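You operate a simulated robot arm through the tools that you are given. There is no shell and no other tool. Be economical: measure what you need, move in short steps, check, and stop when the job is done.

You are at the controls of a simulated robot arm. One attempt, no reset.

## Task
Put things in order on the top of the tools table. At the end: the yellow dough lump from the top of the tools table stands where the red brush stood; the knobbed cream block from the top of the tools table stands on top of the steel disc; the green filling lump from the top of the tools table stands where the knobbed cream block stood; the red brush stands where the green filling lump stood; whatever was shut is shut again. Leave all else as you found it, and nothing knocked over.

It is judged by the outcome, as a careful person would: the job done as asked, and still so three seconds after it is handed in. It fails if anything else is knocked over, pushed out of place, dropped, spilled or broken.

## Robot
A 7-joint arm with a two-finger parallel gripper, fixed in place. Base frame: the origin is at the foot of the arm, x ahead of it, y to its left, z up; the work surface is at about z = 800. Lengths are in mm, angles in rad, forces in N, time in s.
With the tool pointing down near the work surface it reaches from about 300 to 700 mm from the base axis. Its first joint turns from -1.152 to 1.152 rad. Payload 1.57 kg.
The tool frame sits at the grasp point between the pads (the TCP): z along the fingers, y along the line on which they close. The tips reach 30 mm beyond it. The gripper opens to 110 mm. The fingers are 24 mm wide and 12 mm thick; the gripper's body (48 by 112 mm) begins 78 mm behind the TCP.
Orientation is told as [roll, pitch, yaw] about the base's x, y, z axes, in that order, counted from this pose: with the fingers straight down and closing along the base's y, the tool's x points along the base's -x, its y along +y and its z along -z.

## Interface
- The arm moves only by the tool step_arm. Its argument "moves" is a list of rows, each an object (a shift or turn left out is 0, a gripper value left out holds the last) with "turn": the turn, a rotation vector about the base's x, y, z in units of 60 degrees (1.0 is 60 degrees), a list of three; "linear": the shift along the base's x, y, z in units of 400 mm (1.0 is 400 mm), a list of three; "hand": the opening in per cent of the stroke, from 0 (shut) to 100 (fully open). In form: [{"turn": [rx, ry, rz], "linear": [tx, ty, tz], "hand": hand}, ...]. A call has 1 to 8 rows; each row is the pose to reach, as a shift and turn from the pose commanded when the call began. A call with a number of a shift or a turn outside -1 to 1 is refused whole. Each row takes 0.2 s and may step no farther than 50 mm and 0.15 rad from the row before; otherwise, or with a gripper value out of range, the whole call is refused. A pose out of reach is approached as far as the arm can. The call stops where the force on the tool passes 40 N (or 10 N more than at its start, if that is more) or the arm is blocked; 0.2 s more then pass. Each finger travels about 108 mm/s and halts on what it meets, pressing with about 35 N; the grip force reading is that of the motor and also rises with nothing between the fingers. The clock runs only during rows and for 0.2 s after the last one: add rows that repeat a pose to give the fingers time. It gives the time, the measured TCP pose, the force on the tool (base axes), the opening and the grip force at its end, in the units of the frame above (readings bear some noise), with the torque about the TCP (base axes, N m) and any sound that the robot's microphone picked up, and new pictures: "show" is both (left out), scene, wrist or none.
- Cameras (640 x 400 px; columns grow to the right, rows downward): "scene" is fixed at [171.7, -403.3, 1395.8]; the picture's right is [0.68, -0.73, 0.00], its down [-0.47, -0.44, -0.76] and it looks along [0.56, 0.52, -0.65] (base axes); focal length 357 px, centre (320, 200). "wrist" rides on the gripper at [70, 16, -141] in the tool frame; the picture's right is [-0.23, 0.97, 0.00], its down [-0.86, -0.20, -0.48] and it looks along [-0.47, -0.11, 0.88] (tool axes); focal length 222 px, centre (320, 200). There is no depth. A picture from a camera that has moved, and an enlarged one, comes with that camera's place and axes in the base frame and with its lens.
- zoom(camera, box): a new picture of the part [left, top, right, bottom] of that camera's present view, enlarged. The clock stands still meanwhile.
- finish_job(): hands the job in; it is judged then, once.

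Work in short steps. Places have to be worked out from the pictures, the camera data and where the tool is seen: move nearer, look again, correct. Check each grasp and each placing, and mend what went wrong. You have 120 turns and 200 pictures in all, those below and enlarged ones among them. Open the gripper and draw the arm clear of the work before you hand the job in, unless the task says otherwise; then end with one line.

The tools are called after ">>>" as a command line: name --argument value ..., lists and objects as JSON in quotes. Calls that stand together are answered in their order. step_arm: Moves the arm, as the interface text tells. Its arguments: {"type":"object","properties":{"moves":{"type":"array","items":{"type":"object","properties":{"turn":{"type":"array","items":{"type":"number"}},"linear":{"type":"array","items":{"type":"number"}},"hand":{"type":"number"}}}},"show":{"type":"string","enum":["both","scene","wrist","none"]}},"required":["moves"]} The other tools are called the same way: zoom (camera, box) takes an enlarged picture of a part of a camera's view; finish_job () hands the job in.

At the start:

```text
clock: 0.0
position: [365.4, 99.2, 1153.2]
tool_rot: [-0.001, -0.002, 0.0]
contact_force: [-0.4, -0.2, -0.7]
moment: [-0.05, 0.01, 0.02]
width: 109.9
finger_force: 0.0
```

scene: 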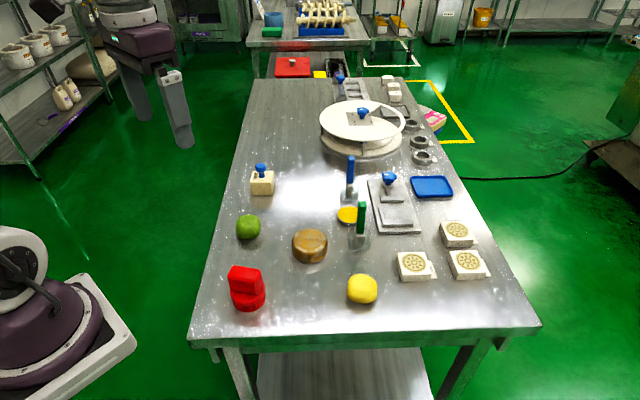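
wrist: 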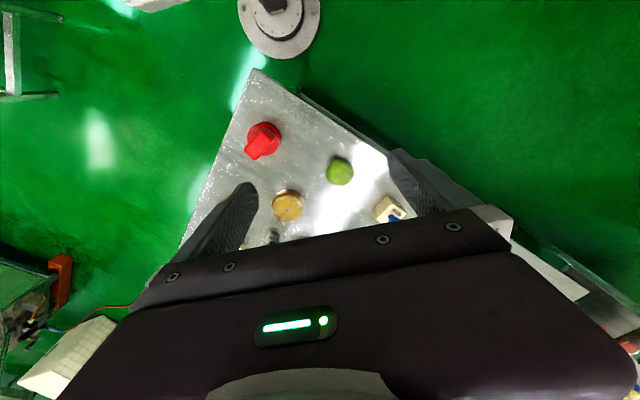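

I'll zoom into the scene picture first to identify the objects, in particular the steel disc.

>>> zoom --camera "scene" --box '[200, 140, 360, 240]'

>>> zoom --camera "scene" --box '[300, 140, 460, 240]'

>>> zoom --camera "scene" --box '[220, 215, 400, 327]'

>>> zoom --camera "scene" --box '[310, 65, 450, 170]'

```text
4.00 times, centred on (280, 190) of scene
camera zoom: at [171.7, -403.3, 1395.8], right [0.68, -0.73, 0.0], down [-0.47, -0.44, -0.76], along [0.56, 0.52, -0.65], focal length 1426 px, centre (480, 240)
```

zoom: 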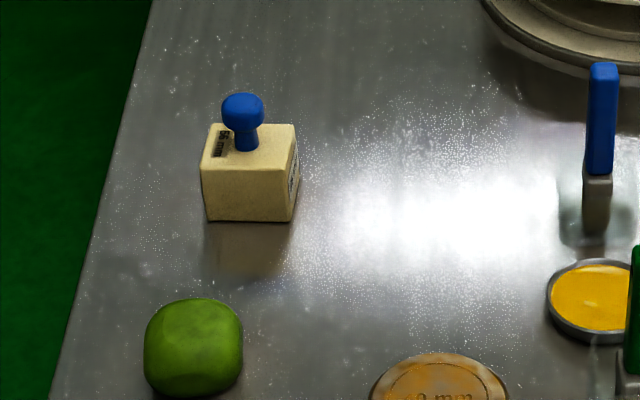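

```text
4.00 times, centred on (380, 190) of scene
camera zoom: at [171.7, -403.3, 1395.8], right [0.68, -0.73, 0.0], down [-0.47, -0.44, -0.76], along [0.56, 0.52, -0.65], focal length 1426 px, centre (80, 240)
```

zoom: 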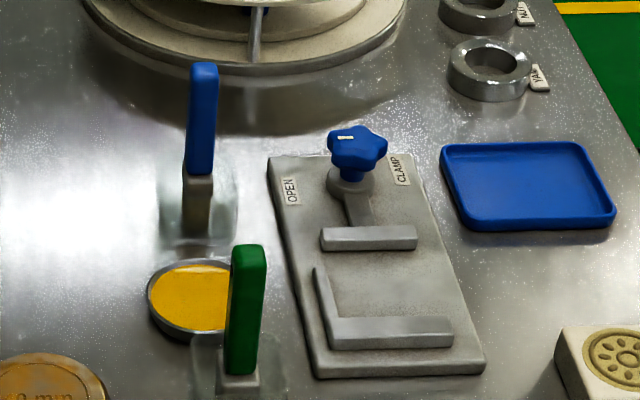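

```text
3.56 times, centred on (310, 271) of scene
camera zoom: at [171.7, -403.3, 1395.8], right [0.68, -0.73, 0.0], down [-0.47, -0.44, -0.76], along [0.56, 0.52, -0.65], focal length 1268 px, centre (356, -52)
```

zoom: 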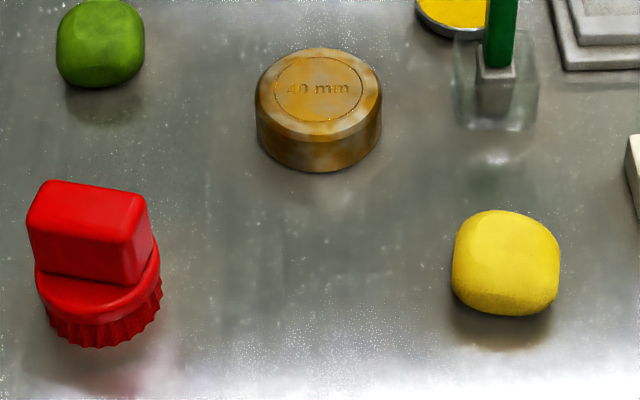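

```text
3.81 times, centred on (380, 118) of scene
camera zoom: at [171.7, -403.3, 1395.8], right [0.68, -0.73, 0.0], down [-0.47, -0.44, -0.76], along [0.56, 0.52, -0.65], focal length 1358 px, centre (91, 514)
```

zoom: 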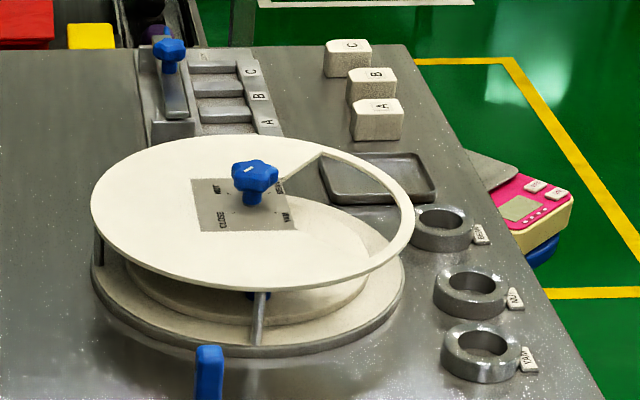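

The table runs from the brush at about (364,-42) and yellow lump (526,-185) to the green lump (485,115). The cream block is at about (616,215), turned about 45°, and the 40 mm disc is at (542,-28). I'll move above the cream block with the yaw turned to match it.

>>> step_arm --moves '[{"linear": [0.09, 0.041, -0.036], "turn": [0, 0, 0.107]}, {"linear": [0.18, 0.083, -0.072], "turn": [0, 0, 0.214]}, {"linear": [0.27, 0.124, -0.107], "turn": [0, 0, 0.321]}, {"linear": [0.36, 0.166, -0.143], "turn": [0, 0, 0.428]}, {"linear": [0.45, 0.207, -0.179], "turn": [0, 0, 0.535]}, {"linear": [0.54, 0.249, -0.214], "turn": [0, 0, 0.642]}, {"linear": [0.627, 0.29, -0.25], "turn": [0, 0, 0.75]}, {"linear": [0.627, 0.29, -0.25], "turn": [0, 0, 0.75]}]'

```text
clock: 1.8
position: [616.2, 215.0, 1052.8]
tool_rot: [0.001, 0.002, 0.787]
contact_force: [0.1, -0.6, -0.2]
moment: [-0.06, -0.02, 0.03]
width: 109.9
finger_force: 0.0
camera wrist: at [556.7, 176.6, 1193.2], right [-0.53, 0.85, 0.0], down [0.75, 0.46, 0.48], along [0.41, 0.25, -0.88], focal length 222 px, centre (320, 200)
```

scene: 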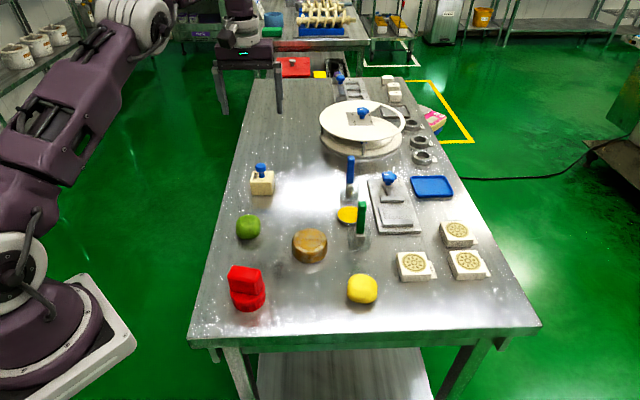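
wrist: 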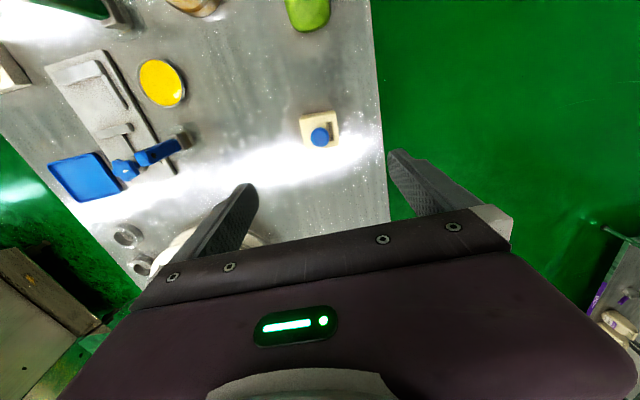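

The block sits almost directly below the tool, as computed. I'll zoom in to check its yaw.

>>> zoom --camera "wrist" --box '[270, 95, 370, 158]'

>>> zoom --camera "wrist" --box '[40, 0, 240, 125]'

```text
6.35 times, centred on (320, 126) of wrist
camera zoom: at [556.7, 176.6, 1193.2], right [-0.53, 0.85, 0.0], down [0.75, 0.46, 0.48], along [0.41, 0.25, -0.88], focal length 1410 px, centre (320, 667)
```

zoom: 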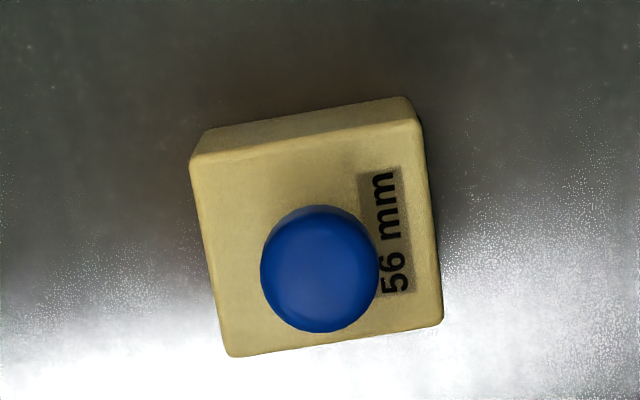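

```text
3.20 times, centred on (140, 62) of wrist
camera zoom: at [556.7, 176.6, 1193.2], right [-0.53, 0.85, 0.0], down [0.75, 0.46, 0.48], along [0.41, 0.25, -0.88], focal length 711 px, centre (896, 640)
```

zoom: 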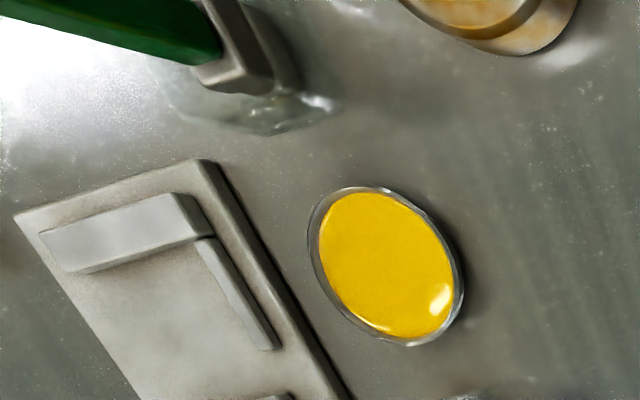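

The block's yaw is about 42° and its centre is about (617,214.5). I'll correct by -3° of yaw and descend to 70 mm above the grasp to check.

>>> step_arm --moves '[{"linear": [0.0025, 0, -0.1], "turn": [0, 0, -0.025]}, {"linear": [0.0025, 0, -0.2], "turn": [0, 0, -0.05]}, {"linear": [0.0025, 0, -0.3], "turn": [0, 0, -0.05]}, {"linear": [0.0025, 0, -0.375], "turn": [0, 0, -0.05]}, {"linear": [0.0025, 0, -0.375], "turn": [0, 0, -0.05]}]'

```text
clock: 3.0
position: [617.0, 215.6, 901.8]
tool_rot: [0.002, -0.001, 0.733]
contact_force: [0.3, 0.0, -0.2]
moment: [0.0, 0.01, -0.02]
width: 109.9
finger_force: 0.2
camera wrist: at [555.3, 180.5, 1042.8], right [-0.48, 0.88, 0.0], down [0.77, 0.42, 0.48], along [0.42, 0.23, -0.88], focal length 222 px, centre (320, 200)
```

scene: 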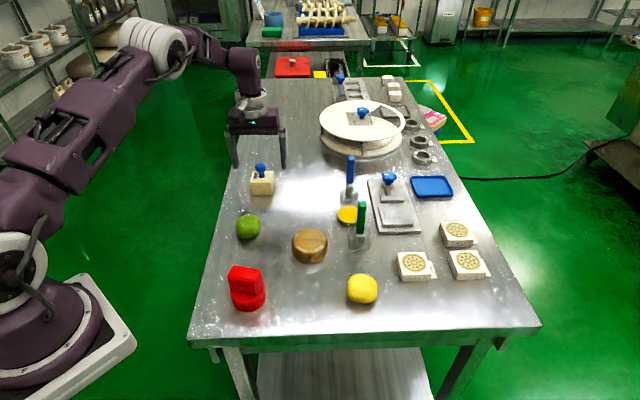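
wrist: 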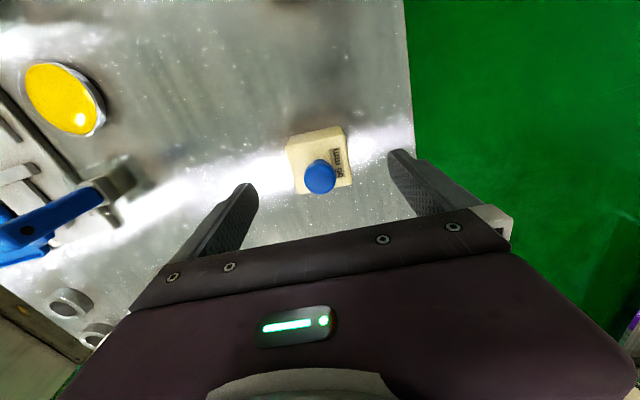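

The block is centred between the fingers, perhaps 4 mm nearer the base than the tool. I'll descend to z≈836 and close.

>>> step_arm --moves '[{"linear": [-0.008, -0.008, -0.085]}, {"linear": [-0.008, -0.008, -0.164]}, {"linear": [-0.008, -0.008, -0.164], "hand": 30}, {"linear": [-0.008, -0.008, -0.164], "hand": 30}, {"linear": [-0.008, -0.008, -0.164], "hand": 30}]'

```text
clock: 4.2
position: [614.9, 210.1, 837.3]
tool_rot: [0.001, -0.002, 0.732]
contact_force: [0.9, 0.2, 0.2]
moment: [0.04, 0.0, -0.02]
width: 55.4
finger_force: 35.0
camera wrist: at [552.5, 175.9, 977.5], right [-0.48, 0.88, 0.0], down [0.77, 0.42, 0.48], along [0.42, 0.23, -0.88], focal length 222 px, centre (320, 200)
```

scene: 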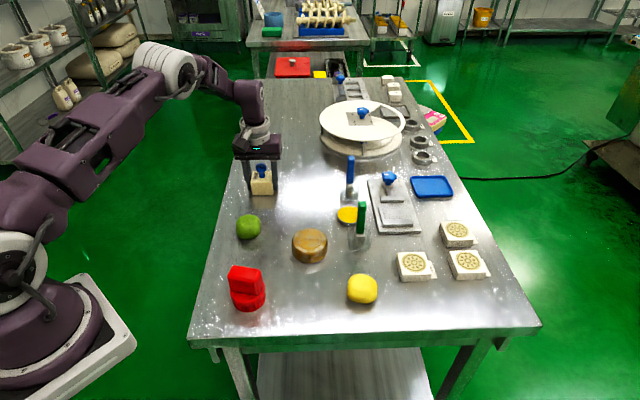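
wrist: 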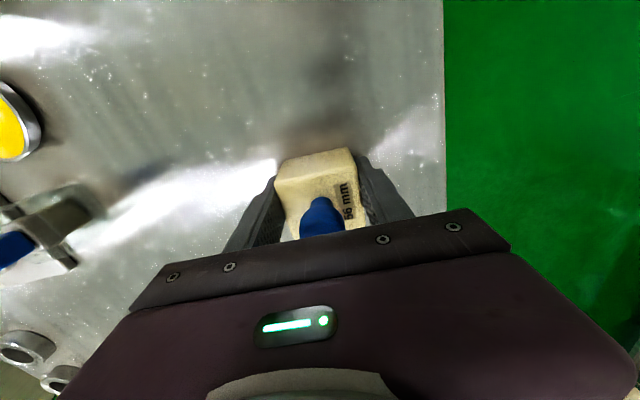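

The grip on the block is firm at 55.4 mm. I'll lift it and go to a spot just short of the disc, so the wrist camera can see the disc unobstructed.

>>> step_arm --moves '[{"linear": [0, 0, 0.1]}, {"linear": [0, 0, 0.2]}, {"linear": [0, 0, 0.3]}, {"linear": [-0.01, -0.1, 0.35]}, {"linear": [-0.02, -0.21, 0.38]}, {"linear": [-0.03, -0.33, 0.38]}, {"linear": [-0.037, -0.45, 0.38]}, {"linear": [-0.037, -0.45, 0.38]}]'

```text
clock: 6.0
position: [600.0, 29.4, 988.4]
tool_rot: [0.0, -0.001, 0.734]
contact_force: [0.0, 0.1, 0.2]
moment: [0.03, 0.03, 0.02]
width: 55.5
finger_force: 35.2
camera wrist: at [536.8, -5.0, 1129.3], right [-0.48, 0.88, 0.0], down [0.77, 0.42, 0.48], along [0.42, 0.23, -0.88], focal length 222 px, centre (320, 200)
```

scene: 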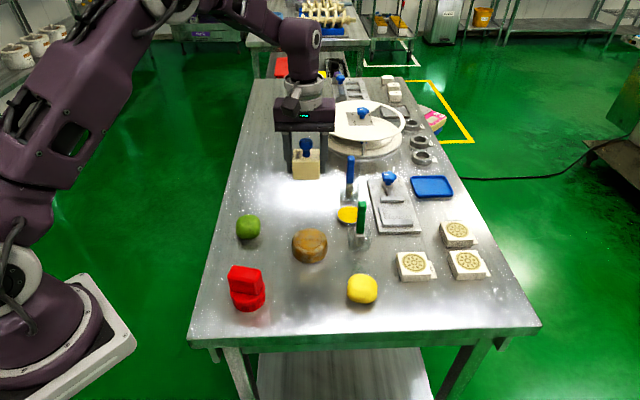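
wrist: 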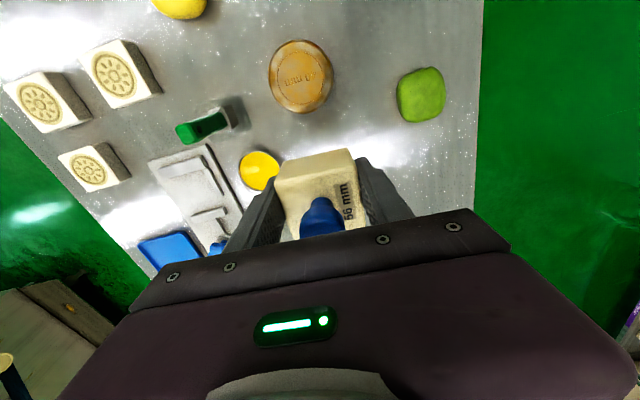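

I'll zoom in on the disc for a precise centre and to judge its material.

>>> zoom --camera "wrist" --box '[240, 28, 368, 108]'

>>> zoom --camera "scene" --box '[270, 215, 350, 265]'

```text
5.00 times, centred on (304, 68) of wrist
camera zoom: at [536.8, -5.0, 1129.3], right [-0.48, 0.88, 0.0], down [0.77, 0.42, 0.48], along [0.42, 0.23, -0.88], focal length 1111 px, centre (400, 860)
```

zoom: 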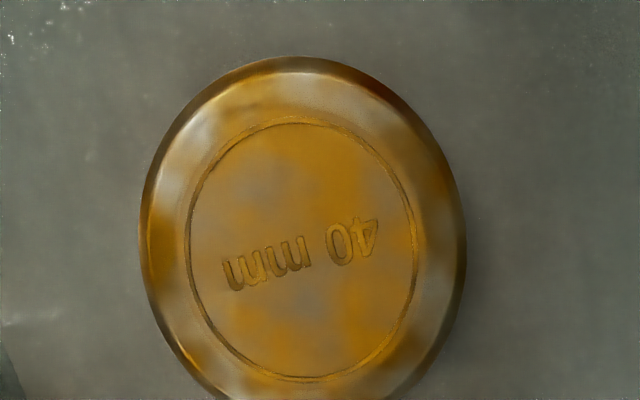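

```text
8.00 times, centred on (310, 240) of scene
camera zoom: at [171.6, -403.3, 1395.8], right [0.68, -0.73, 0.0], down [-0.47, -0.44, -0.76], along [0.56, 0.52, -0.65], focal length 2852 px, centre (400, -120)
```

zoom: 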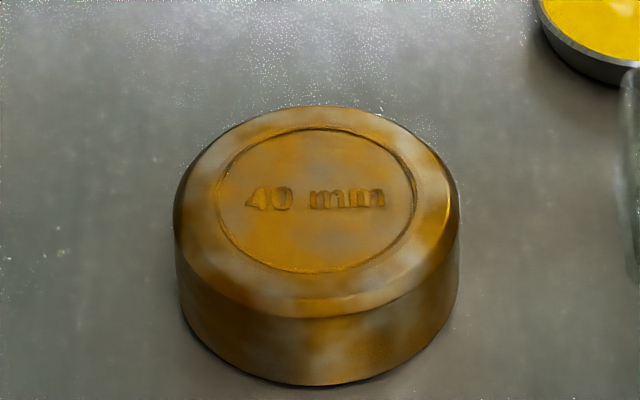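

It is rusty steel, about 31 mm tall and 76 mm across. Both cameras agree on a centre near (547.5,-24.5) with the top at about z=831. I'll move over it and lower to just above contact.

>>> step_arm --moves '[{"linear": [-0.066, -0.068, 0]}, {"linear": [-0.1325, -0.137, 0]}, {"linear": [-0.1325, -0.137, -0.1]}, {"linear": [-0.1325, -0.137, -0.19]}, {"linear": [-0.1325, -0.137, -0.25]}, {"linear": [-0.1325, -0.137, -0.27]}, {"linear": [-0.1325, -0.137, -0.27]}]'

```text
clock: 7.6
position: [546.4, -23.1, 881.1]
tool_rot: [-0.001, -0.001, 0.733]
contact_force: [-0.8, -0.6, -1.7]
moment: [-0.01, 0.01, 0.0]
width: 55.6
finger_force: 35.6
camera wrist: at [484.9, -58.4, 1022.0], right [-0.48, 0.88, 0.0], down [0.77, 0.42, 0.48], along [0.42, 0.23, -0.88], focal length 222 px, centre (320, 200)
```

scene: 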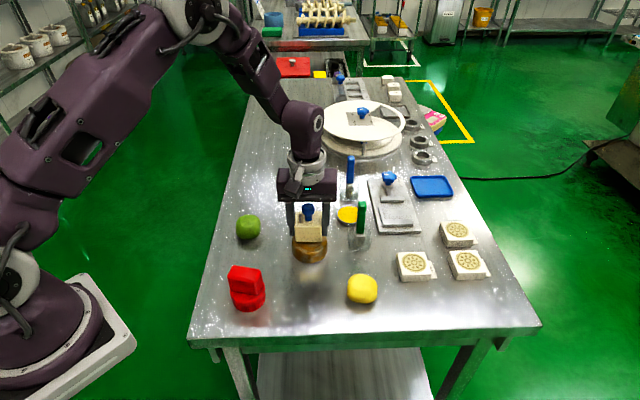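
wrist: 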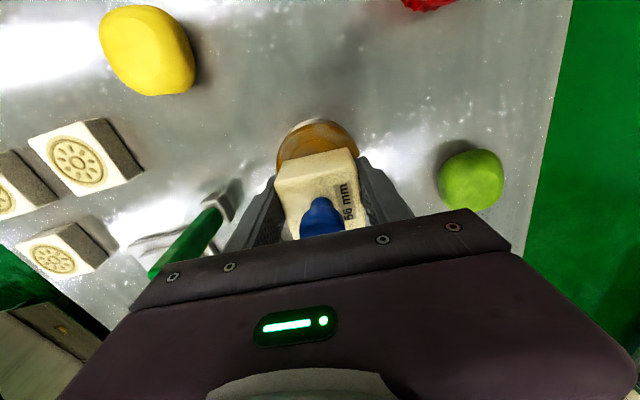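

The block hovers just over the disc, so I'll zoom in to check centring.

>>> zoom --camera "scene" --box '[270, 190, 366, 270]'

>>> zoom --camera "wrist" --box '[240, 100, 400, 200]'

```text
5.00 times, centred on (318, 230) of scene
camera zoom: at [171.7, -403.3, 1395.8], right [0.68, -0.73, 0.0], down [-0.47, -0.44, -0.76], along [0.56, 0.52, -0.65], focal length 1783 px, centre (330, 50)
```

zoom: 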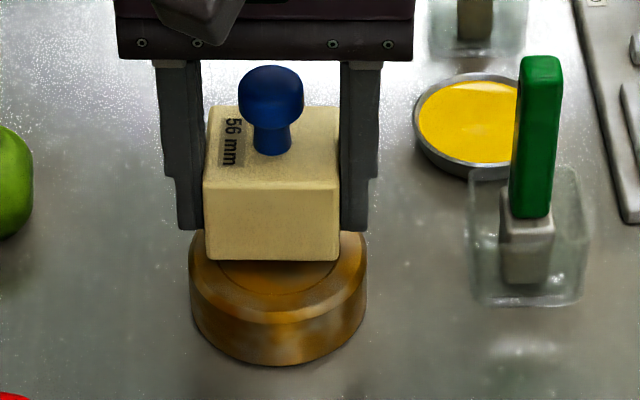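

```text
4.00 times, centred on (320, 150) of wrist
camera zoom: at [484.9, -58.4, 1022.0], right [-0.48, 0.88, 0.0], down [0.77, 0.42, 0.48], along [0.42, 0.23, -0.88], focal length 888 px, centre (320, 400)
```

zoom: 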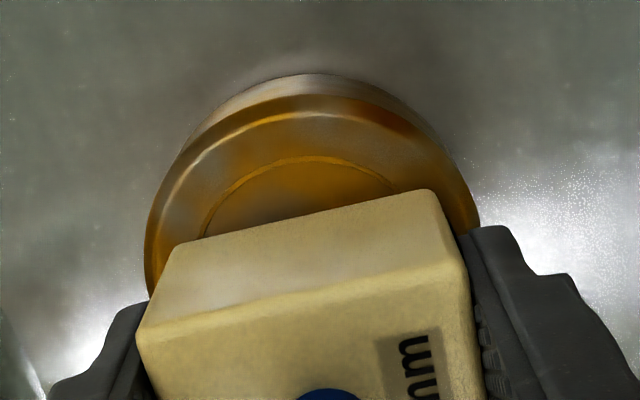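

The block sits roughly 7 mm too far from the scene camera and 2.6 mm to its left. I'll shift by (-3.3,-6.6) and lower in fine steps until contact.

>>> step_arm --moves '[{"linear": [-0.008, -0.0165, 0]}, {"linear": [-0.008, -0.0165, -0.012]}, {"linear": [-0.008, -0.0165, -0.02]}, {"linear": [-0.008, -0.0165, -0.025]}, {"linear": [-0.008, -0.0165, -0.029]}, {"linear": [-0.008, -0.0165, -0.029]}]'

>>> zoom --camera "scene" --box '[270, 190, 366, 270]'

```text
clock: 9.0
position: [544.6, -30.3, 871.2]
tool_rot: [-0.002, -0.001, 0.731]
contact_force: [-8.2, 0.3, 31.5]
moment: [0.18, 0.16, -0.01]
width: 55.5
finger_force: 35.6
camera wrist: at [481.7, -64.7, 1011.2], right [-0.48, 0.88, 0.0], down [0.77, 0.42, 0.48], along [0.42, 0.23, -0.88], focal length 222 px, centre (320, 200)
```

scene: 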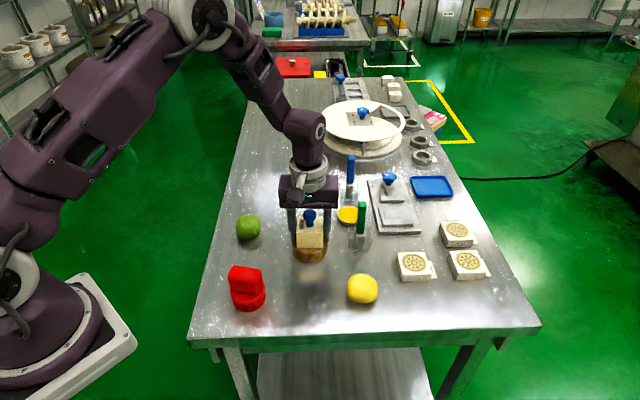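
wrist: 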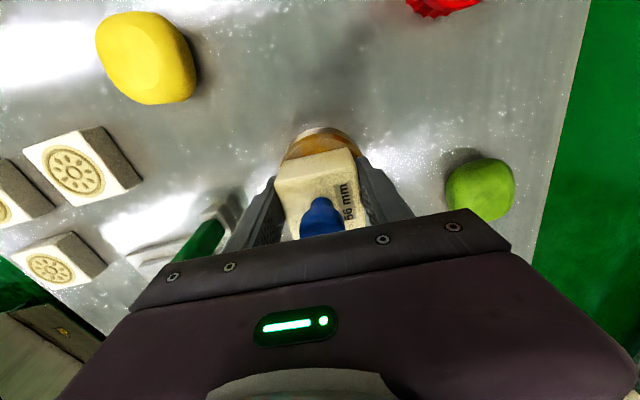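

```text
5.00 times, centred on (318, 230) of scene
camera zoom: at [170.9, -403.3, 1395.9], right [0.68, -0.73, 0.0], down [-0.47, -0.44, -0.76], along [0.56, 0.52, -0.65], focal length 1783 px, centre (330, 50)
```

zoom: 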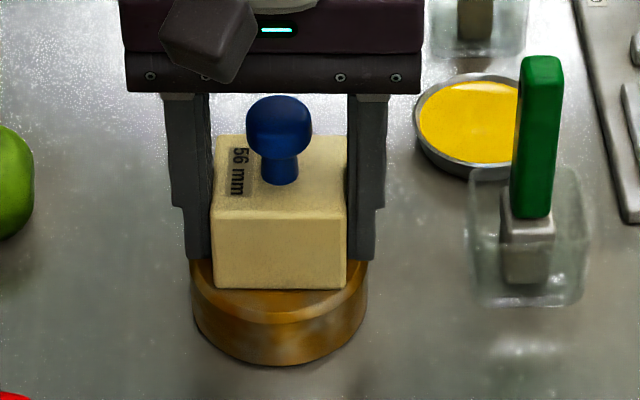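

The block is in contact and well centred. I'll relieve the press by about 1.5 mm, open partly to 78 mm, and rise straight up.

>>> step_arm --moves '[{"linear": [0, 0, 0.004]}, {"linear": [0, 0, 0.004], "hand": 70}, {"linear": [0, 0, 0.004], "hand": 70}, {"linear": [0, 0, 0.05], "hand": 70}, {"linear": [0, 0, 0.15], "hand": 70}, {"linear": [0, 0, 0.26], "hand": 70}, {"linear": [0, 0, 0.26], "hand": 100}]'

>>> zoom --camera "scene" --box '[270, 190, 366, 270]'

```text
clock: 10.6
position: [544.2, -29.1, 974.3]
tool_rot: [-0.002, -0.001, 0.733]
contact_force: [-0.3, 0.7, -0.4]
moment: [-0.01, -0.07, 0.01]
width: 110.0
finger_force: 0.1
camera wrist: at [481.0, -64.4, 1115.2], right [-0.48, 0.88, 0.0], down [0.77, 0.42, 0.48], along [0.42, 0.23, -0.88], focal length 222 px, centre (320, 200)
```

scene: 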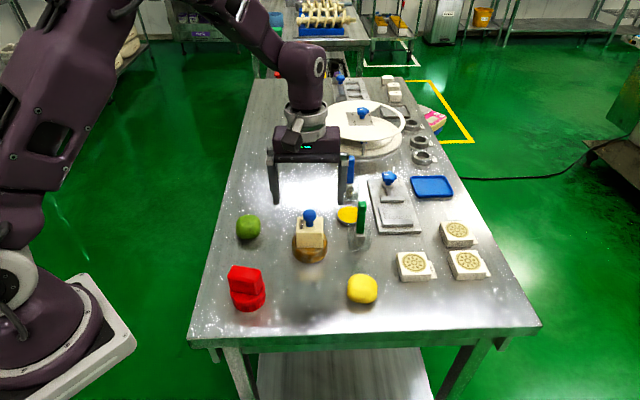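
wrist: 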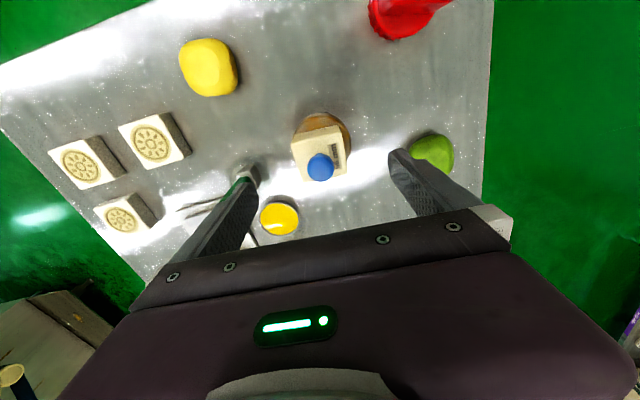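

```text
5.00 times, centred on (318, 230) of scene
camera zoom: at [171.6, -403.3, 1395.8], right [0.68, -0.73, 0.0], down [-0.47, -0.44, -0.76], along [0.56, 0.52, -0.65], focal length 1783 px, centre (330, 50)
```

zoom: 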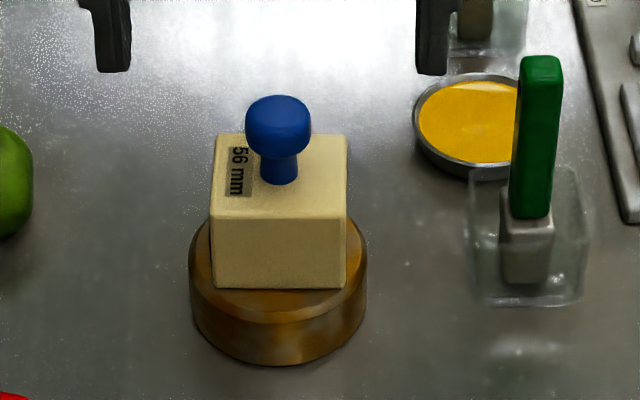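

The block stands cleanly on the disc. Next is the green lump, so I'll move above it at about (488,117).

>>> step_arm --moves '[{"linear": [-0.035, 0.092, 0]}, {"linear": [-0.07, 0.184, 0]}, {"linear": [-0.105, 0.276, 0]}, {"linear": [-0.14, 0.367, 0]}, {"linear": [-0.14, 0.367, 0]}]' --show "wrist"

>>> zoom --camera "wrist" --box '[240, 90, 400, 190]'

>>> zoom --camera "scene" --box '[208, 202, 288, 252]'

```text
clock: 11.8
position: [488.2, 118.2, 974.0]
tool_rot: [0.0, 0.001, 0.733]
contact_force: [0.0, 1.3, -0.2]
moment: [-0.01, 0.0, 0.01]
width: 110.2
finger_force: 0.0
camera wrist: at [424.9, 83.1, 1114.4], right [-0.48, 0.88, 0.0], down [0.77, 0.42, 0.48], along [0.42, 0.23, -0.88], focal length 222 px, centre (320, 200)
```

wrist: 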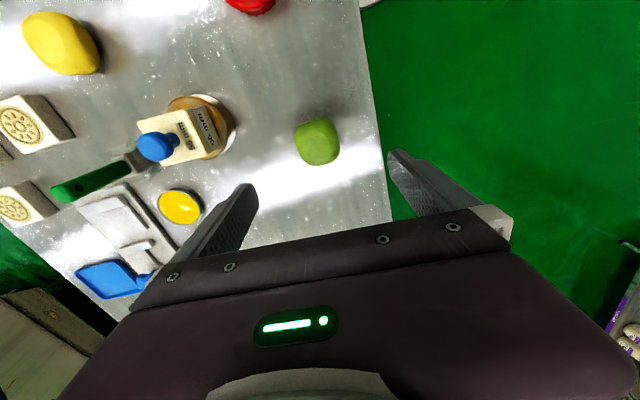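

```text
4.00 times, centred on (320, 140) of wrist
camera zoom: at [424.9, 83.1, 1114.4], right [-0.48, 0.88, 0.0], down [0.77, 0.42, 0.48], along [0.42, 0.23, -0.88], focal length 888 px, centre (320, 440)
```

zoom: 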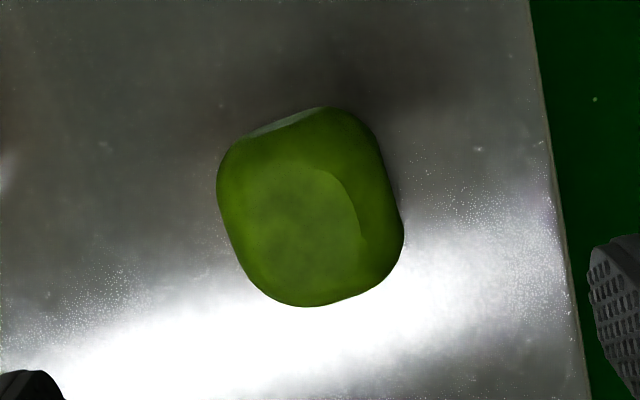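

```text
8.00 times, centred on (248, 227) of scene
camera zoom: at [171.7, -403.3, 1395.8], right [0.68, -0.73, 0.0], down [-0.47, -0.44, -0.76], along [0.56, 0.52, -0.65], focal length 2852 px, centre (896, -16)
```

zoom: 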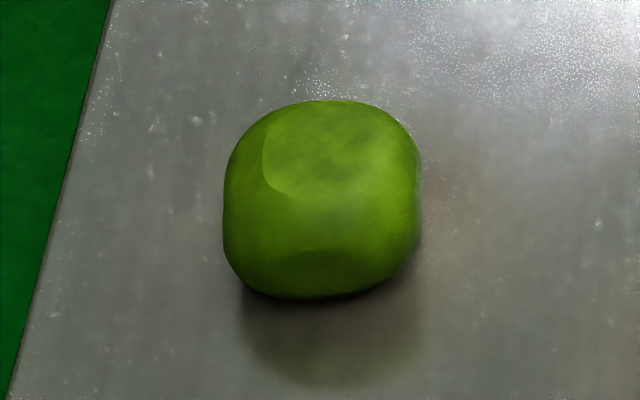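

The green lump's centre is about (488,113), roughly 54 mm wide, and its sides match the current yaw. I'll descend and grip it low.

>>> step_arm --moves '[{"linear": [0, -0.012, -0.1]}, {"linear": [0, -0.012, -0.2]}, {"linear": [0, -0.012, -0.3]}, {"linear": [0, -0.012, -0.349]}, {"linear": [0, -0.012, -0.349], "hand": 35}, {"linear": [0, -0.012, -0.349], "hand": 35}, {"linear": [0, -0.012, -0.349], "hand": 35}]'

```text
clock: 13.4
position: [489.0, 112.9, 834.2]
tool_rot: [0.001, -0.002, 0.733]
contact_force: [0.3, -0.5, -0.2]
moment: [0.03, 0.01, 0.0]
width: 57.3
finger_force: 35.3
camera wrist: at [425.7, 77.6, 974.9], right [-0.48, 0.88, 0.0], down [0.77, 0.42, 0.48], along [0.42, 0.23, -0.88], focal length 222 px, centre (320, 200)
```

scene: 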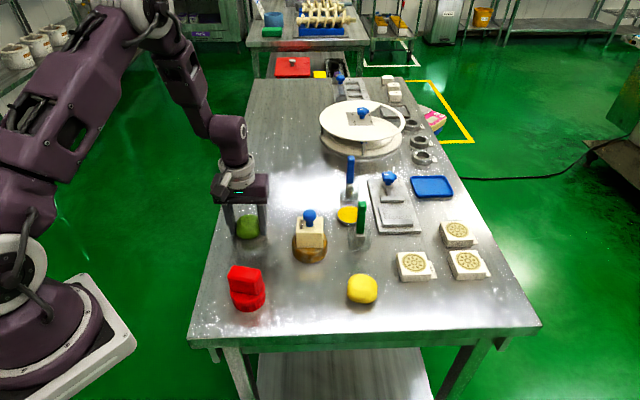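
wrist: 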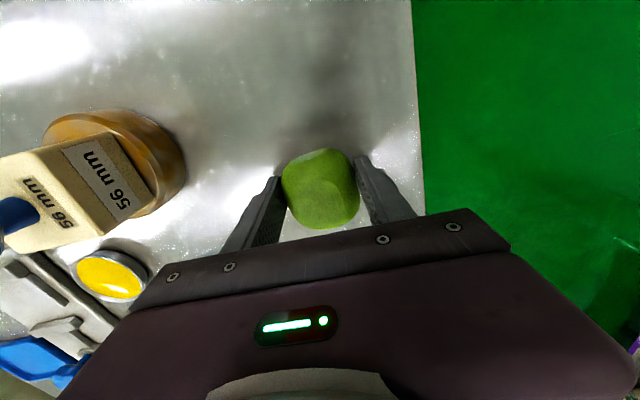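

The green lump is gripped and centred. I'll carry it to the block's old place at about (615,211.5) and hover.

>>> step_arm --moves '[{"linear": [0, 0, 0.1]}, {"linear": [0.02, 0.015, 0.18]}, {"linear": [0.11, 0.085, 0.2]}, {"linear": [0.2, 0.155, 0.2]}, {"linear": [0.28, 0.217, 0.2]}, {"linear": [0.315, 0.246, 0.2]}, {"linear": [0.315, 0.246, 0.1]}, {"linear": [0.315, 0.246, 0.02]}]'

```text
clock: 15.2
position: [614.3, 209.6, 841.6]
tool_rot: [0.001, 0.001, 0.733]
contact_force: [1.4, 0.0, -0.6]
moment: [-0.01, 0.04, 0.0]
width: 57.6
finger_force: 35.3
camera wrist: at [551.9, 175.1, 982.1], right [-0.48, 0.88, 0.0], down [0.77, 0.42, 0.48], along [0.42, 0.23, -0.88], focal length 222 px, centre (320, 200)
```

scene: 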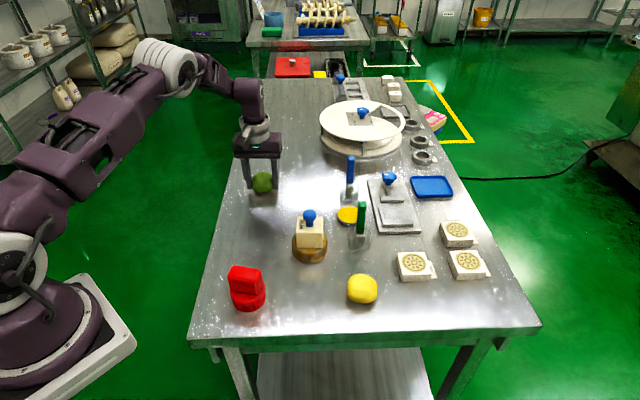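
wrist: 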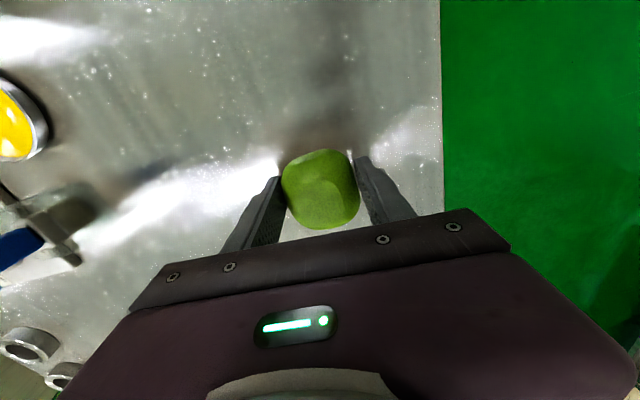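

I'll nudge by (+2,+3.5), lower to the table at TCP ≈834, release and rise.

>>> step_arm --moves '[{"linear": [0.005, 0.009, -0.008]}, {"linear": [0.005, 0.009, -0.0175]}, {"linear": [0.005, 0.009, -0.0185]}, {"linear": [0.005, 0.009, -0.0185], "hand": 100}, {"linear": [0.005, 0.009, -0.0185], "hand": 100}, {"linear": [0.005, 0.009, 0.1], "hand": 100}, {"linear": [0.005, 0.009, 0.2], "hand": 100}, {"linear": [0.005, 0.009, 0.3], "hand": 100}]'

>>> zoom --camera "scene" --box '[222, 157, 302, 207]'

```text
clock: 17.0
position: [616.8, 213.5, 961.4]
tool_rot: [-0.001, 0.0, 0.733]
contact_force: [0.2, 0.4, 0.0]
moment: [-0.01, 0.01, 0.02]
width: 110.0
finger_force: 0.1
camera wrist: at [554.3, 178.3, 1103.1], right [-0.48, 0.88, 0.0], down [0.77, 0.42, 0.48], along [0.42, 0.23, -0.88], focal length 222 px, centre (320, 200)
```

scene: 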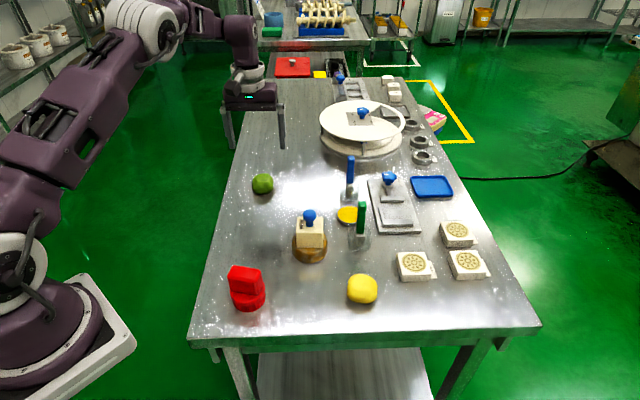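
wrist: 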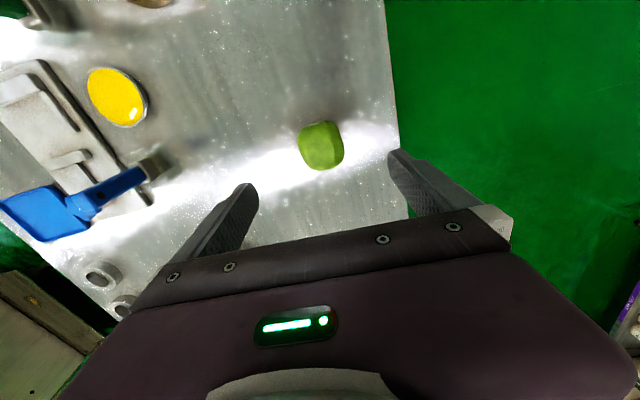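

```text
8.00 times, centred on (262, 182) of scene
camera zoom: at [171.6, -403.3, 1395.8], right [0.68, -0.73, 0.0], down [-0.47, -0.44, -0.76], along [0.56, 0.52, -0.65], focal length 2852 px, centre (784, 344)
```

zoom: 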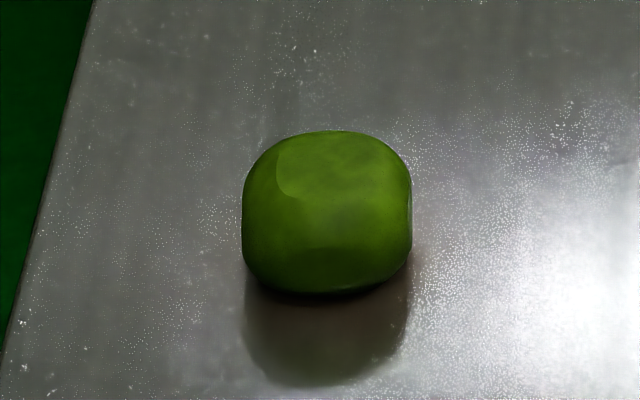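

The green lump stands where the block was. Next is the brush at about (364,-42). Its handle's long side faces the scene camera, so I need a negative yaw. I'll move there while turning.

>>> step_arm --moves '[{"linear": [-0.05, -0.05, 0.06], "turn": [0, 0, -0.14]}, {"linear": [-0.125, -0.13, 0.08], "turn": [0, 0, -0.28]}, {"linear": [-0.205, -0.21, 0.1], "turn": [0, 0, -0.42]}, {"linear": [-0.285, -0.29, 0.1], "turn": [0, 0, -0.56]}, {"linear": [-0.365, -0.37, 0.1], "turn": [0, 0, -0.7]}, {"linear": [-0.445, -0.45, 0.1], "turn": [0, 0, -0.84]}, {"linear": [-0.525, -0.54, 0.1], "turn": [0, 0, -0.98]}, {"linear": [-0.605, -0.625, 0.1], "turn": [0, 0, -1.0]}]'

>>> zoom --camera "scene" --box '[208, 256, 288, 316]'

```text
clock: 18.8
position: [374.7, -37.5, 1001.7]
tool_rot: [0.001, -0.001, -0.314]
contact_force: [0.4, -0.1, -0.9]
moment: [0.0, 0.01, -0.03]
width: 109.9
finger_force: 0.0
camera wrist: at [312.4, 0.0, 1142.7], right [0.52, 0.86, 0.0], down [0.75, -0.46, 0.48], along [0.41, -0.25, -0.88], focal length 222 px, centre (320, 200)
```

scene: 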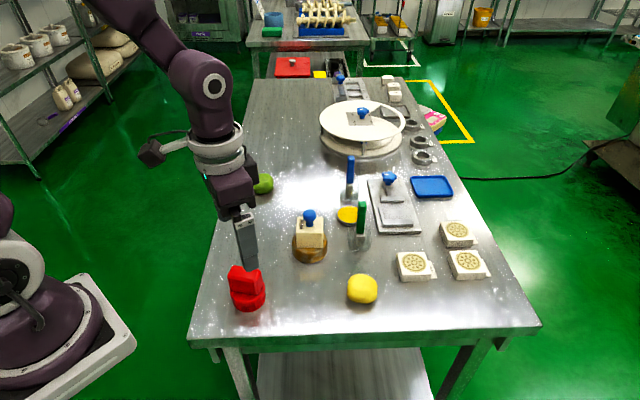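
wrist: 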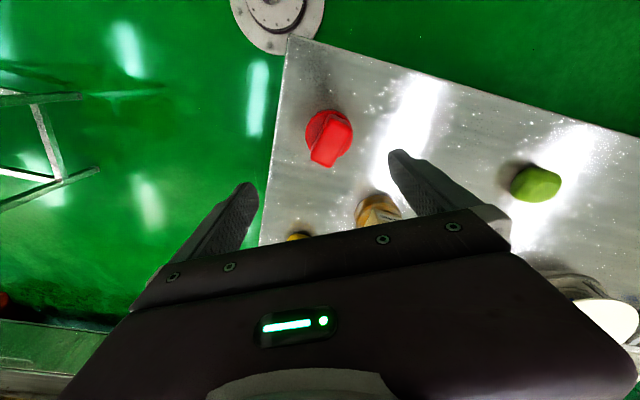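

```text
6.67 times, centred on (248, 286) of scene
camera zoom: at [171.7, -403.3, 1395.8], right [0.68, -0.73, 0.0], down [-0.47, -0.44, -0.76], along [0.56, 0.52, -0.65], focal length 2377 px, centre (800, -373)
```

zoom: 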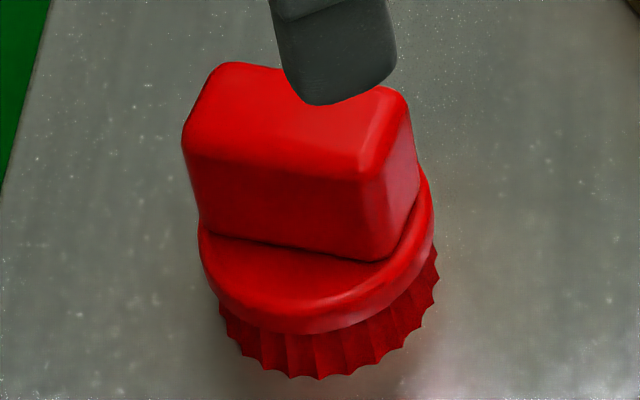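

>>> zoom --camera "wrist" --box '[270, 95, 390, 170]'

```text
5.33 times, centred on (330, 132) of wrist
camera zoom: at [312.4, 0.0, 1142.7], right [0.52, 0.86, 0.0], down [0.75, -0.46, 0.48], along [0.41, -0.25, -0.88], focal length 1185 px, centre (267, 560)
```

zoom: 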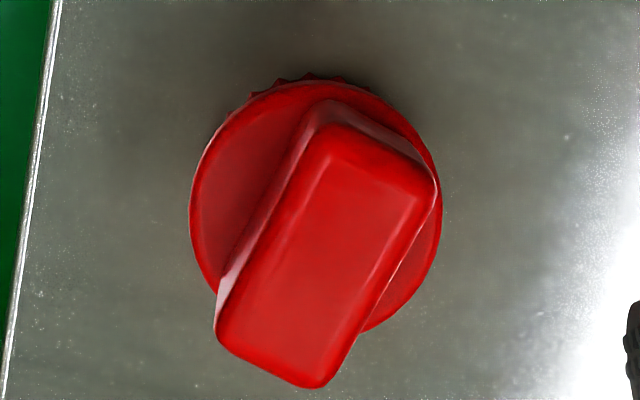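

From both views the brush axis is at about (377,-26). The handle runs from z≈842 to 875, is 28 mm thick, and its short axis is at 32.5°, so I need yaw ≈ -1.0 rad. I'll rotate, centre and descend partway.

>>> step_arm --moves '[{"linear": [0.001, 0.006, 0], "turn": [0, 0, -0.135]}, {"linear": [0.002, 0.012, 0], "turn": [0, 0, -0.27]}, {"linear": [0.004, 0.02, -0.03], "turn": [0, 0, -0.4]}, {"linear": [0.006, 0.029, -0.08], "turn": [0, 0, -0.53]}, {"linear": [0.006, 0.029, -0.14], "turn": [0, 0, -0.659]}, {"linear": [0.006, 0.029, -0.18], "turn": [0, 0, -0.659]}, {"linear": [0.006, 0.029, -0.18], "turn": [0, 0, -0.659]}]'

>>> zoom --camera "wrist" --box '[240, 100, 400, 200]'

>>> zoom --camera "scene" --box '[208, 226, 304, 316]'

```text
clock: 20.4
position: [377.7, -24.3, 929.4]
tool_rot: [0.001, 0.001, -1.007]
contact_force: [-0.4, -0.1, 1.1]
moment: [-0.02, 0.0, 0.03]
width: 110.1
finger_force: 0.1
camera wrist: at [353.0, 43.4, 1070.5], right [0.94, 0.33, 0.0], down [0.29, -0.83, 0.48], along [0.16, -0.45, -0.88], focal length 222 px, centre (320, 200)
```

scene: 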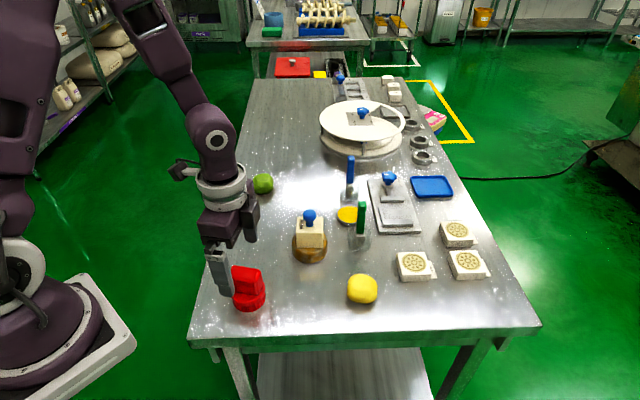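
wrist: 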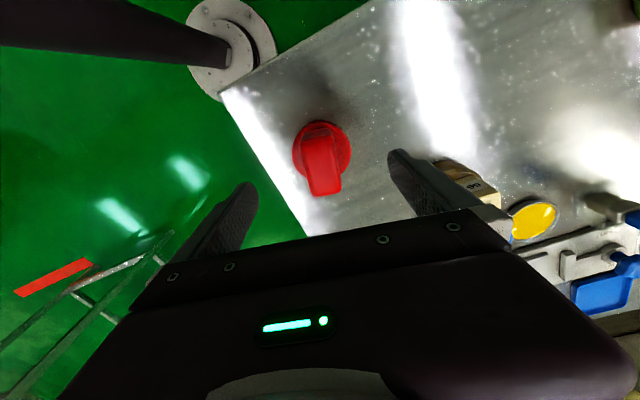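

```text
4.00 times, centred on (320, 150) of wrist
camera zoom: at [353.0, 43.4, 1070.5], right [0.94, 0.33, 0.0], down [0.29, -0.83, 0.48], along [0.16, -0.45, -0.88], focal length 888 px, centre (320, 400)
```

zoom: 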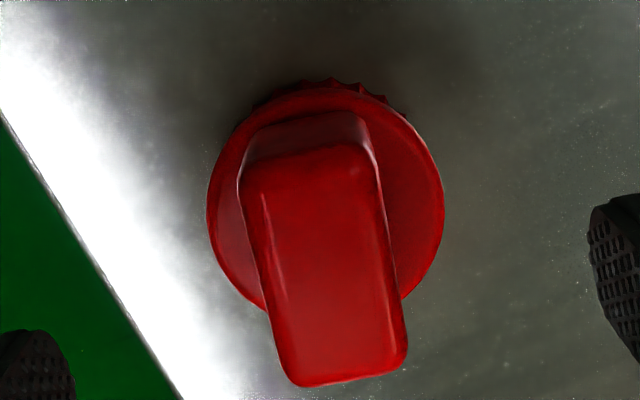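

```text
4.44 times, centred on (256, 271) of scene
camera zoom: at [171.7, -403.3, 1395.8], right [0.68, -0.73, 0.0], down [-0.47, -0.44, -0.76], along [0.56, 0.52, -0.65], focal length 1585 px, centre (604, -116)
```

zoom: 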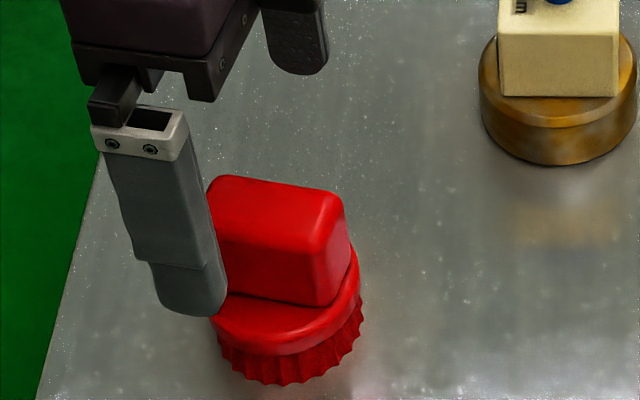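

The handle is aligned and centred between the fingers. I'll descend to TCP 877, with the tips just above the flange, and close.

>>> step_arm --moves '[{"linear": [0.001, 0.001, -0.07]}, {"linear": [0.001, 0.001, -0.12]}, {"linear": [0.001, 0.001, -0.131]}, {"linear": [0.001, 0.001, -0.131], "hand": 10}, {"linear": [0.001, 0.001, -0.131], "hand": 10}, {"linear": [0.001, 0.001, -0.131], "hand": 10}]'

>>> zoom --camera "scene" --box '[208, 226, 304, 316]'

```text
clock: 21.8
position: [377.1, -25.5, 878.3]
tool_rot: [0.0, -0.001, -1.004]
contact_force: [0.2, -0.3, -0.6]
moment: [0.03, 0.04, -0.01]
width: 31.7
finger_force: 35.2
camera wrist: at [353.4, 43.3, 1018.2], right [0.94, 0.33, 0.0], down [0.29, -0.83, 0.48], along [0.16, -0.45, -0.88], focal length 222 px, centre (320, 200)
```

scene: 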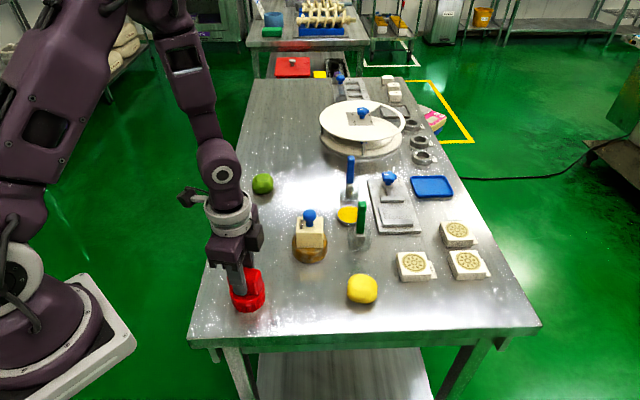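
wrist: 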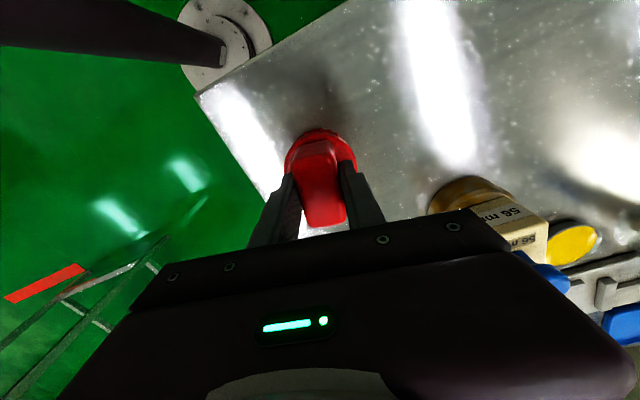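

```text
4.44 times, centred on (256, 271) of scene
camera zoom: at [171.7, -403.3, 1395.8], right [0.68, -0.73, 0.0], down [-0.47, -0.44, -0.76], along [0.56, 0.52, -0.65], focal length 1585 px, centre (604, -116)
```

zoom: 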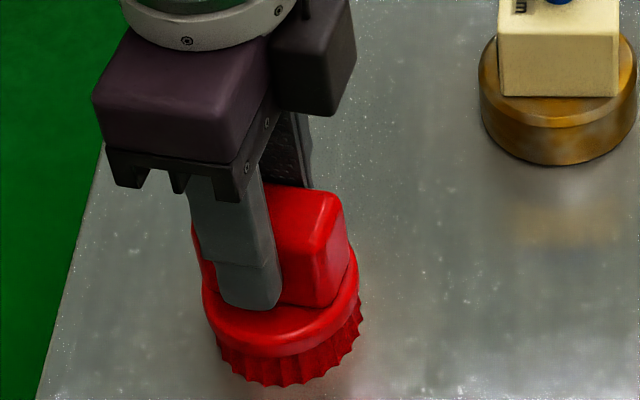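

The handle is firmly held at 31.7 mm. I'll lift and carry the brush to the green lump's old place at TCP about (489,111.5).

>>> step_arm --moves '[{"linear": [0, 0, 0.1]}, {"linear": [0.03, 0.037, 0.15]}, {"linear": [0.1, 0.122, 0.15]}, {"linear": [0.17, 0.207, 0.15]}, {"linear": [0.24, 0.29, 0.15]}, {"linear": [0.28, 0.3425, 0.13]}, {"linear": [0.28, 0.3425, 0.05]}, {"linear": [0.28, 0.3425, 0.015]}]'

>>> zoom --camera "scene" --box '[200, 186, 296, 246]'

```text
clock: 23.6
position: [489.2, 113.1, 883.4]
tool_rot: [0.0, 0.0, -1.006]
contact_force: [0.5, -0.7, -2.0]
moment: [-0.02, -0.01, 0.03]
width: 31.6
finger_force: 35.4
camera wrist: at [465.6, 180.6, 1023.9], right [0.94, 0.33, 0.0], down [0.29, -0.83, 0.48], along [0.16, -0.45, -0.88], focal length 222 px, centre (320, 200)
```

scene: 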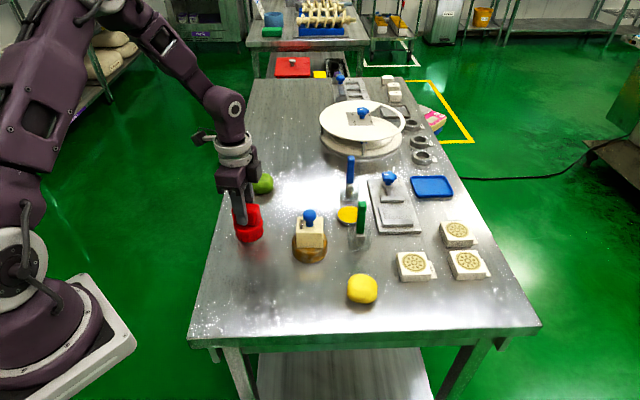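
wrist: 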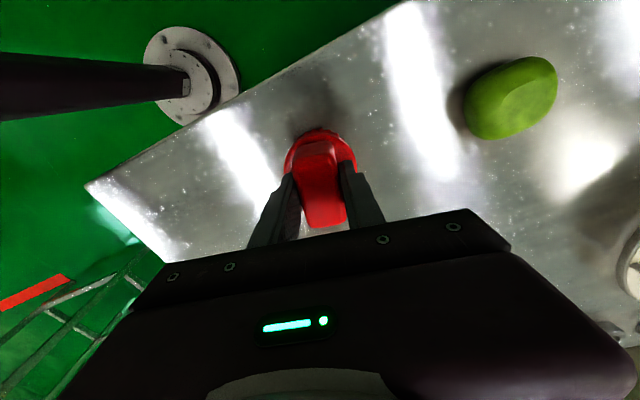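

```text
6.67 times, centred on (248, 216) of scene
camera zoom: at [171.7, -403.3, 1395.8], right [0.68, -0.73, 0.0], down [-0.47, -0.44, -0.76], along [0.56, 0.52, -0.65], focal length 2377 px, centre (800, 93)
```

zoom: 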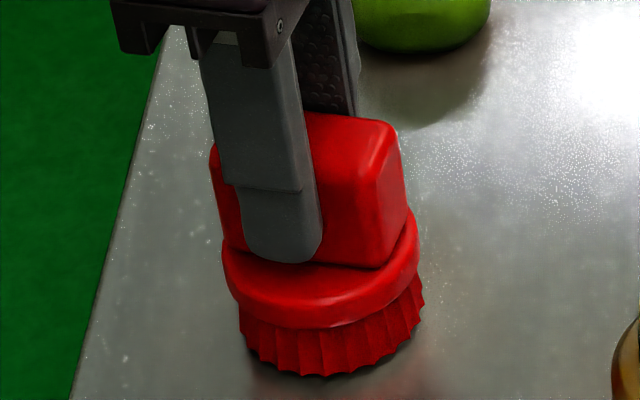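

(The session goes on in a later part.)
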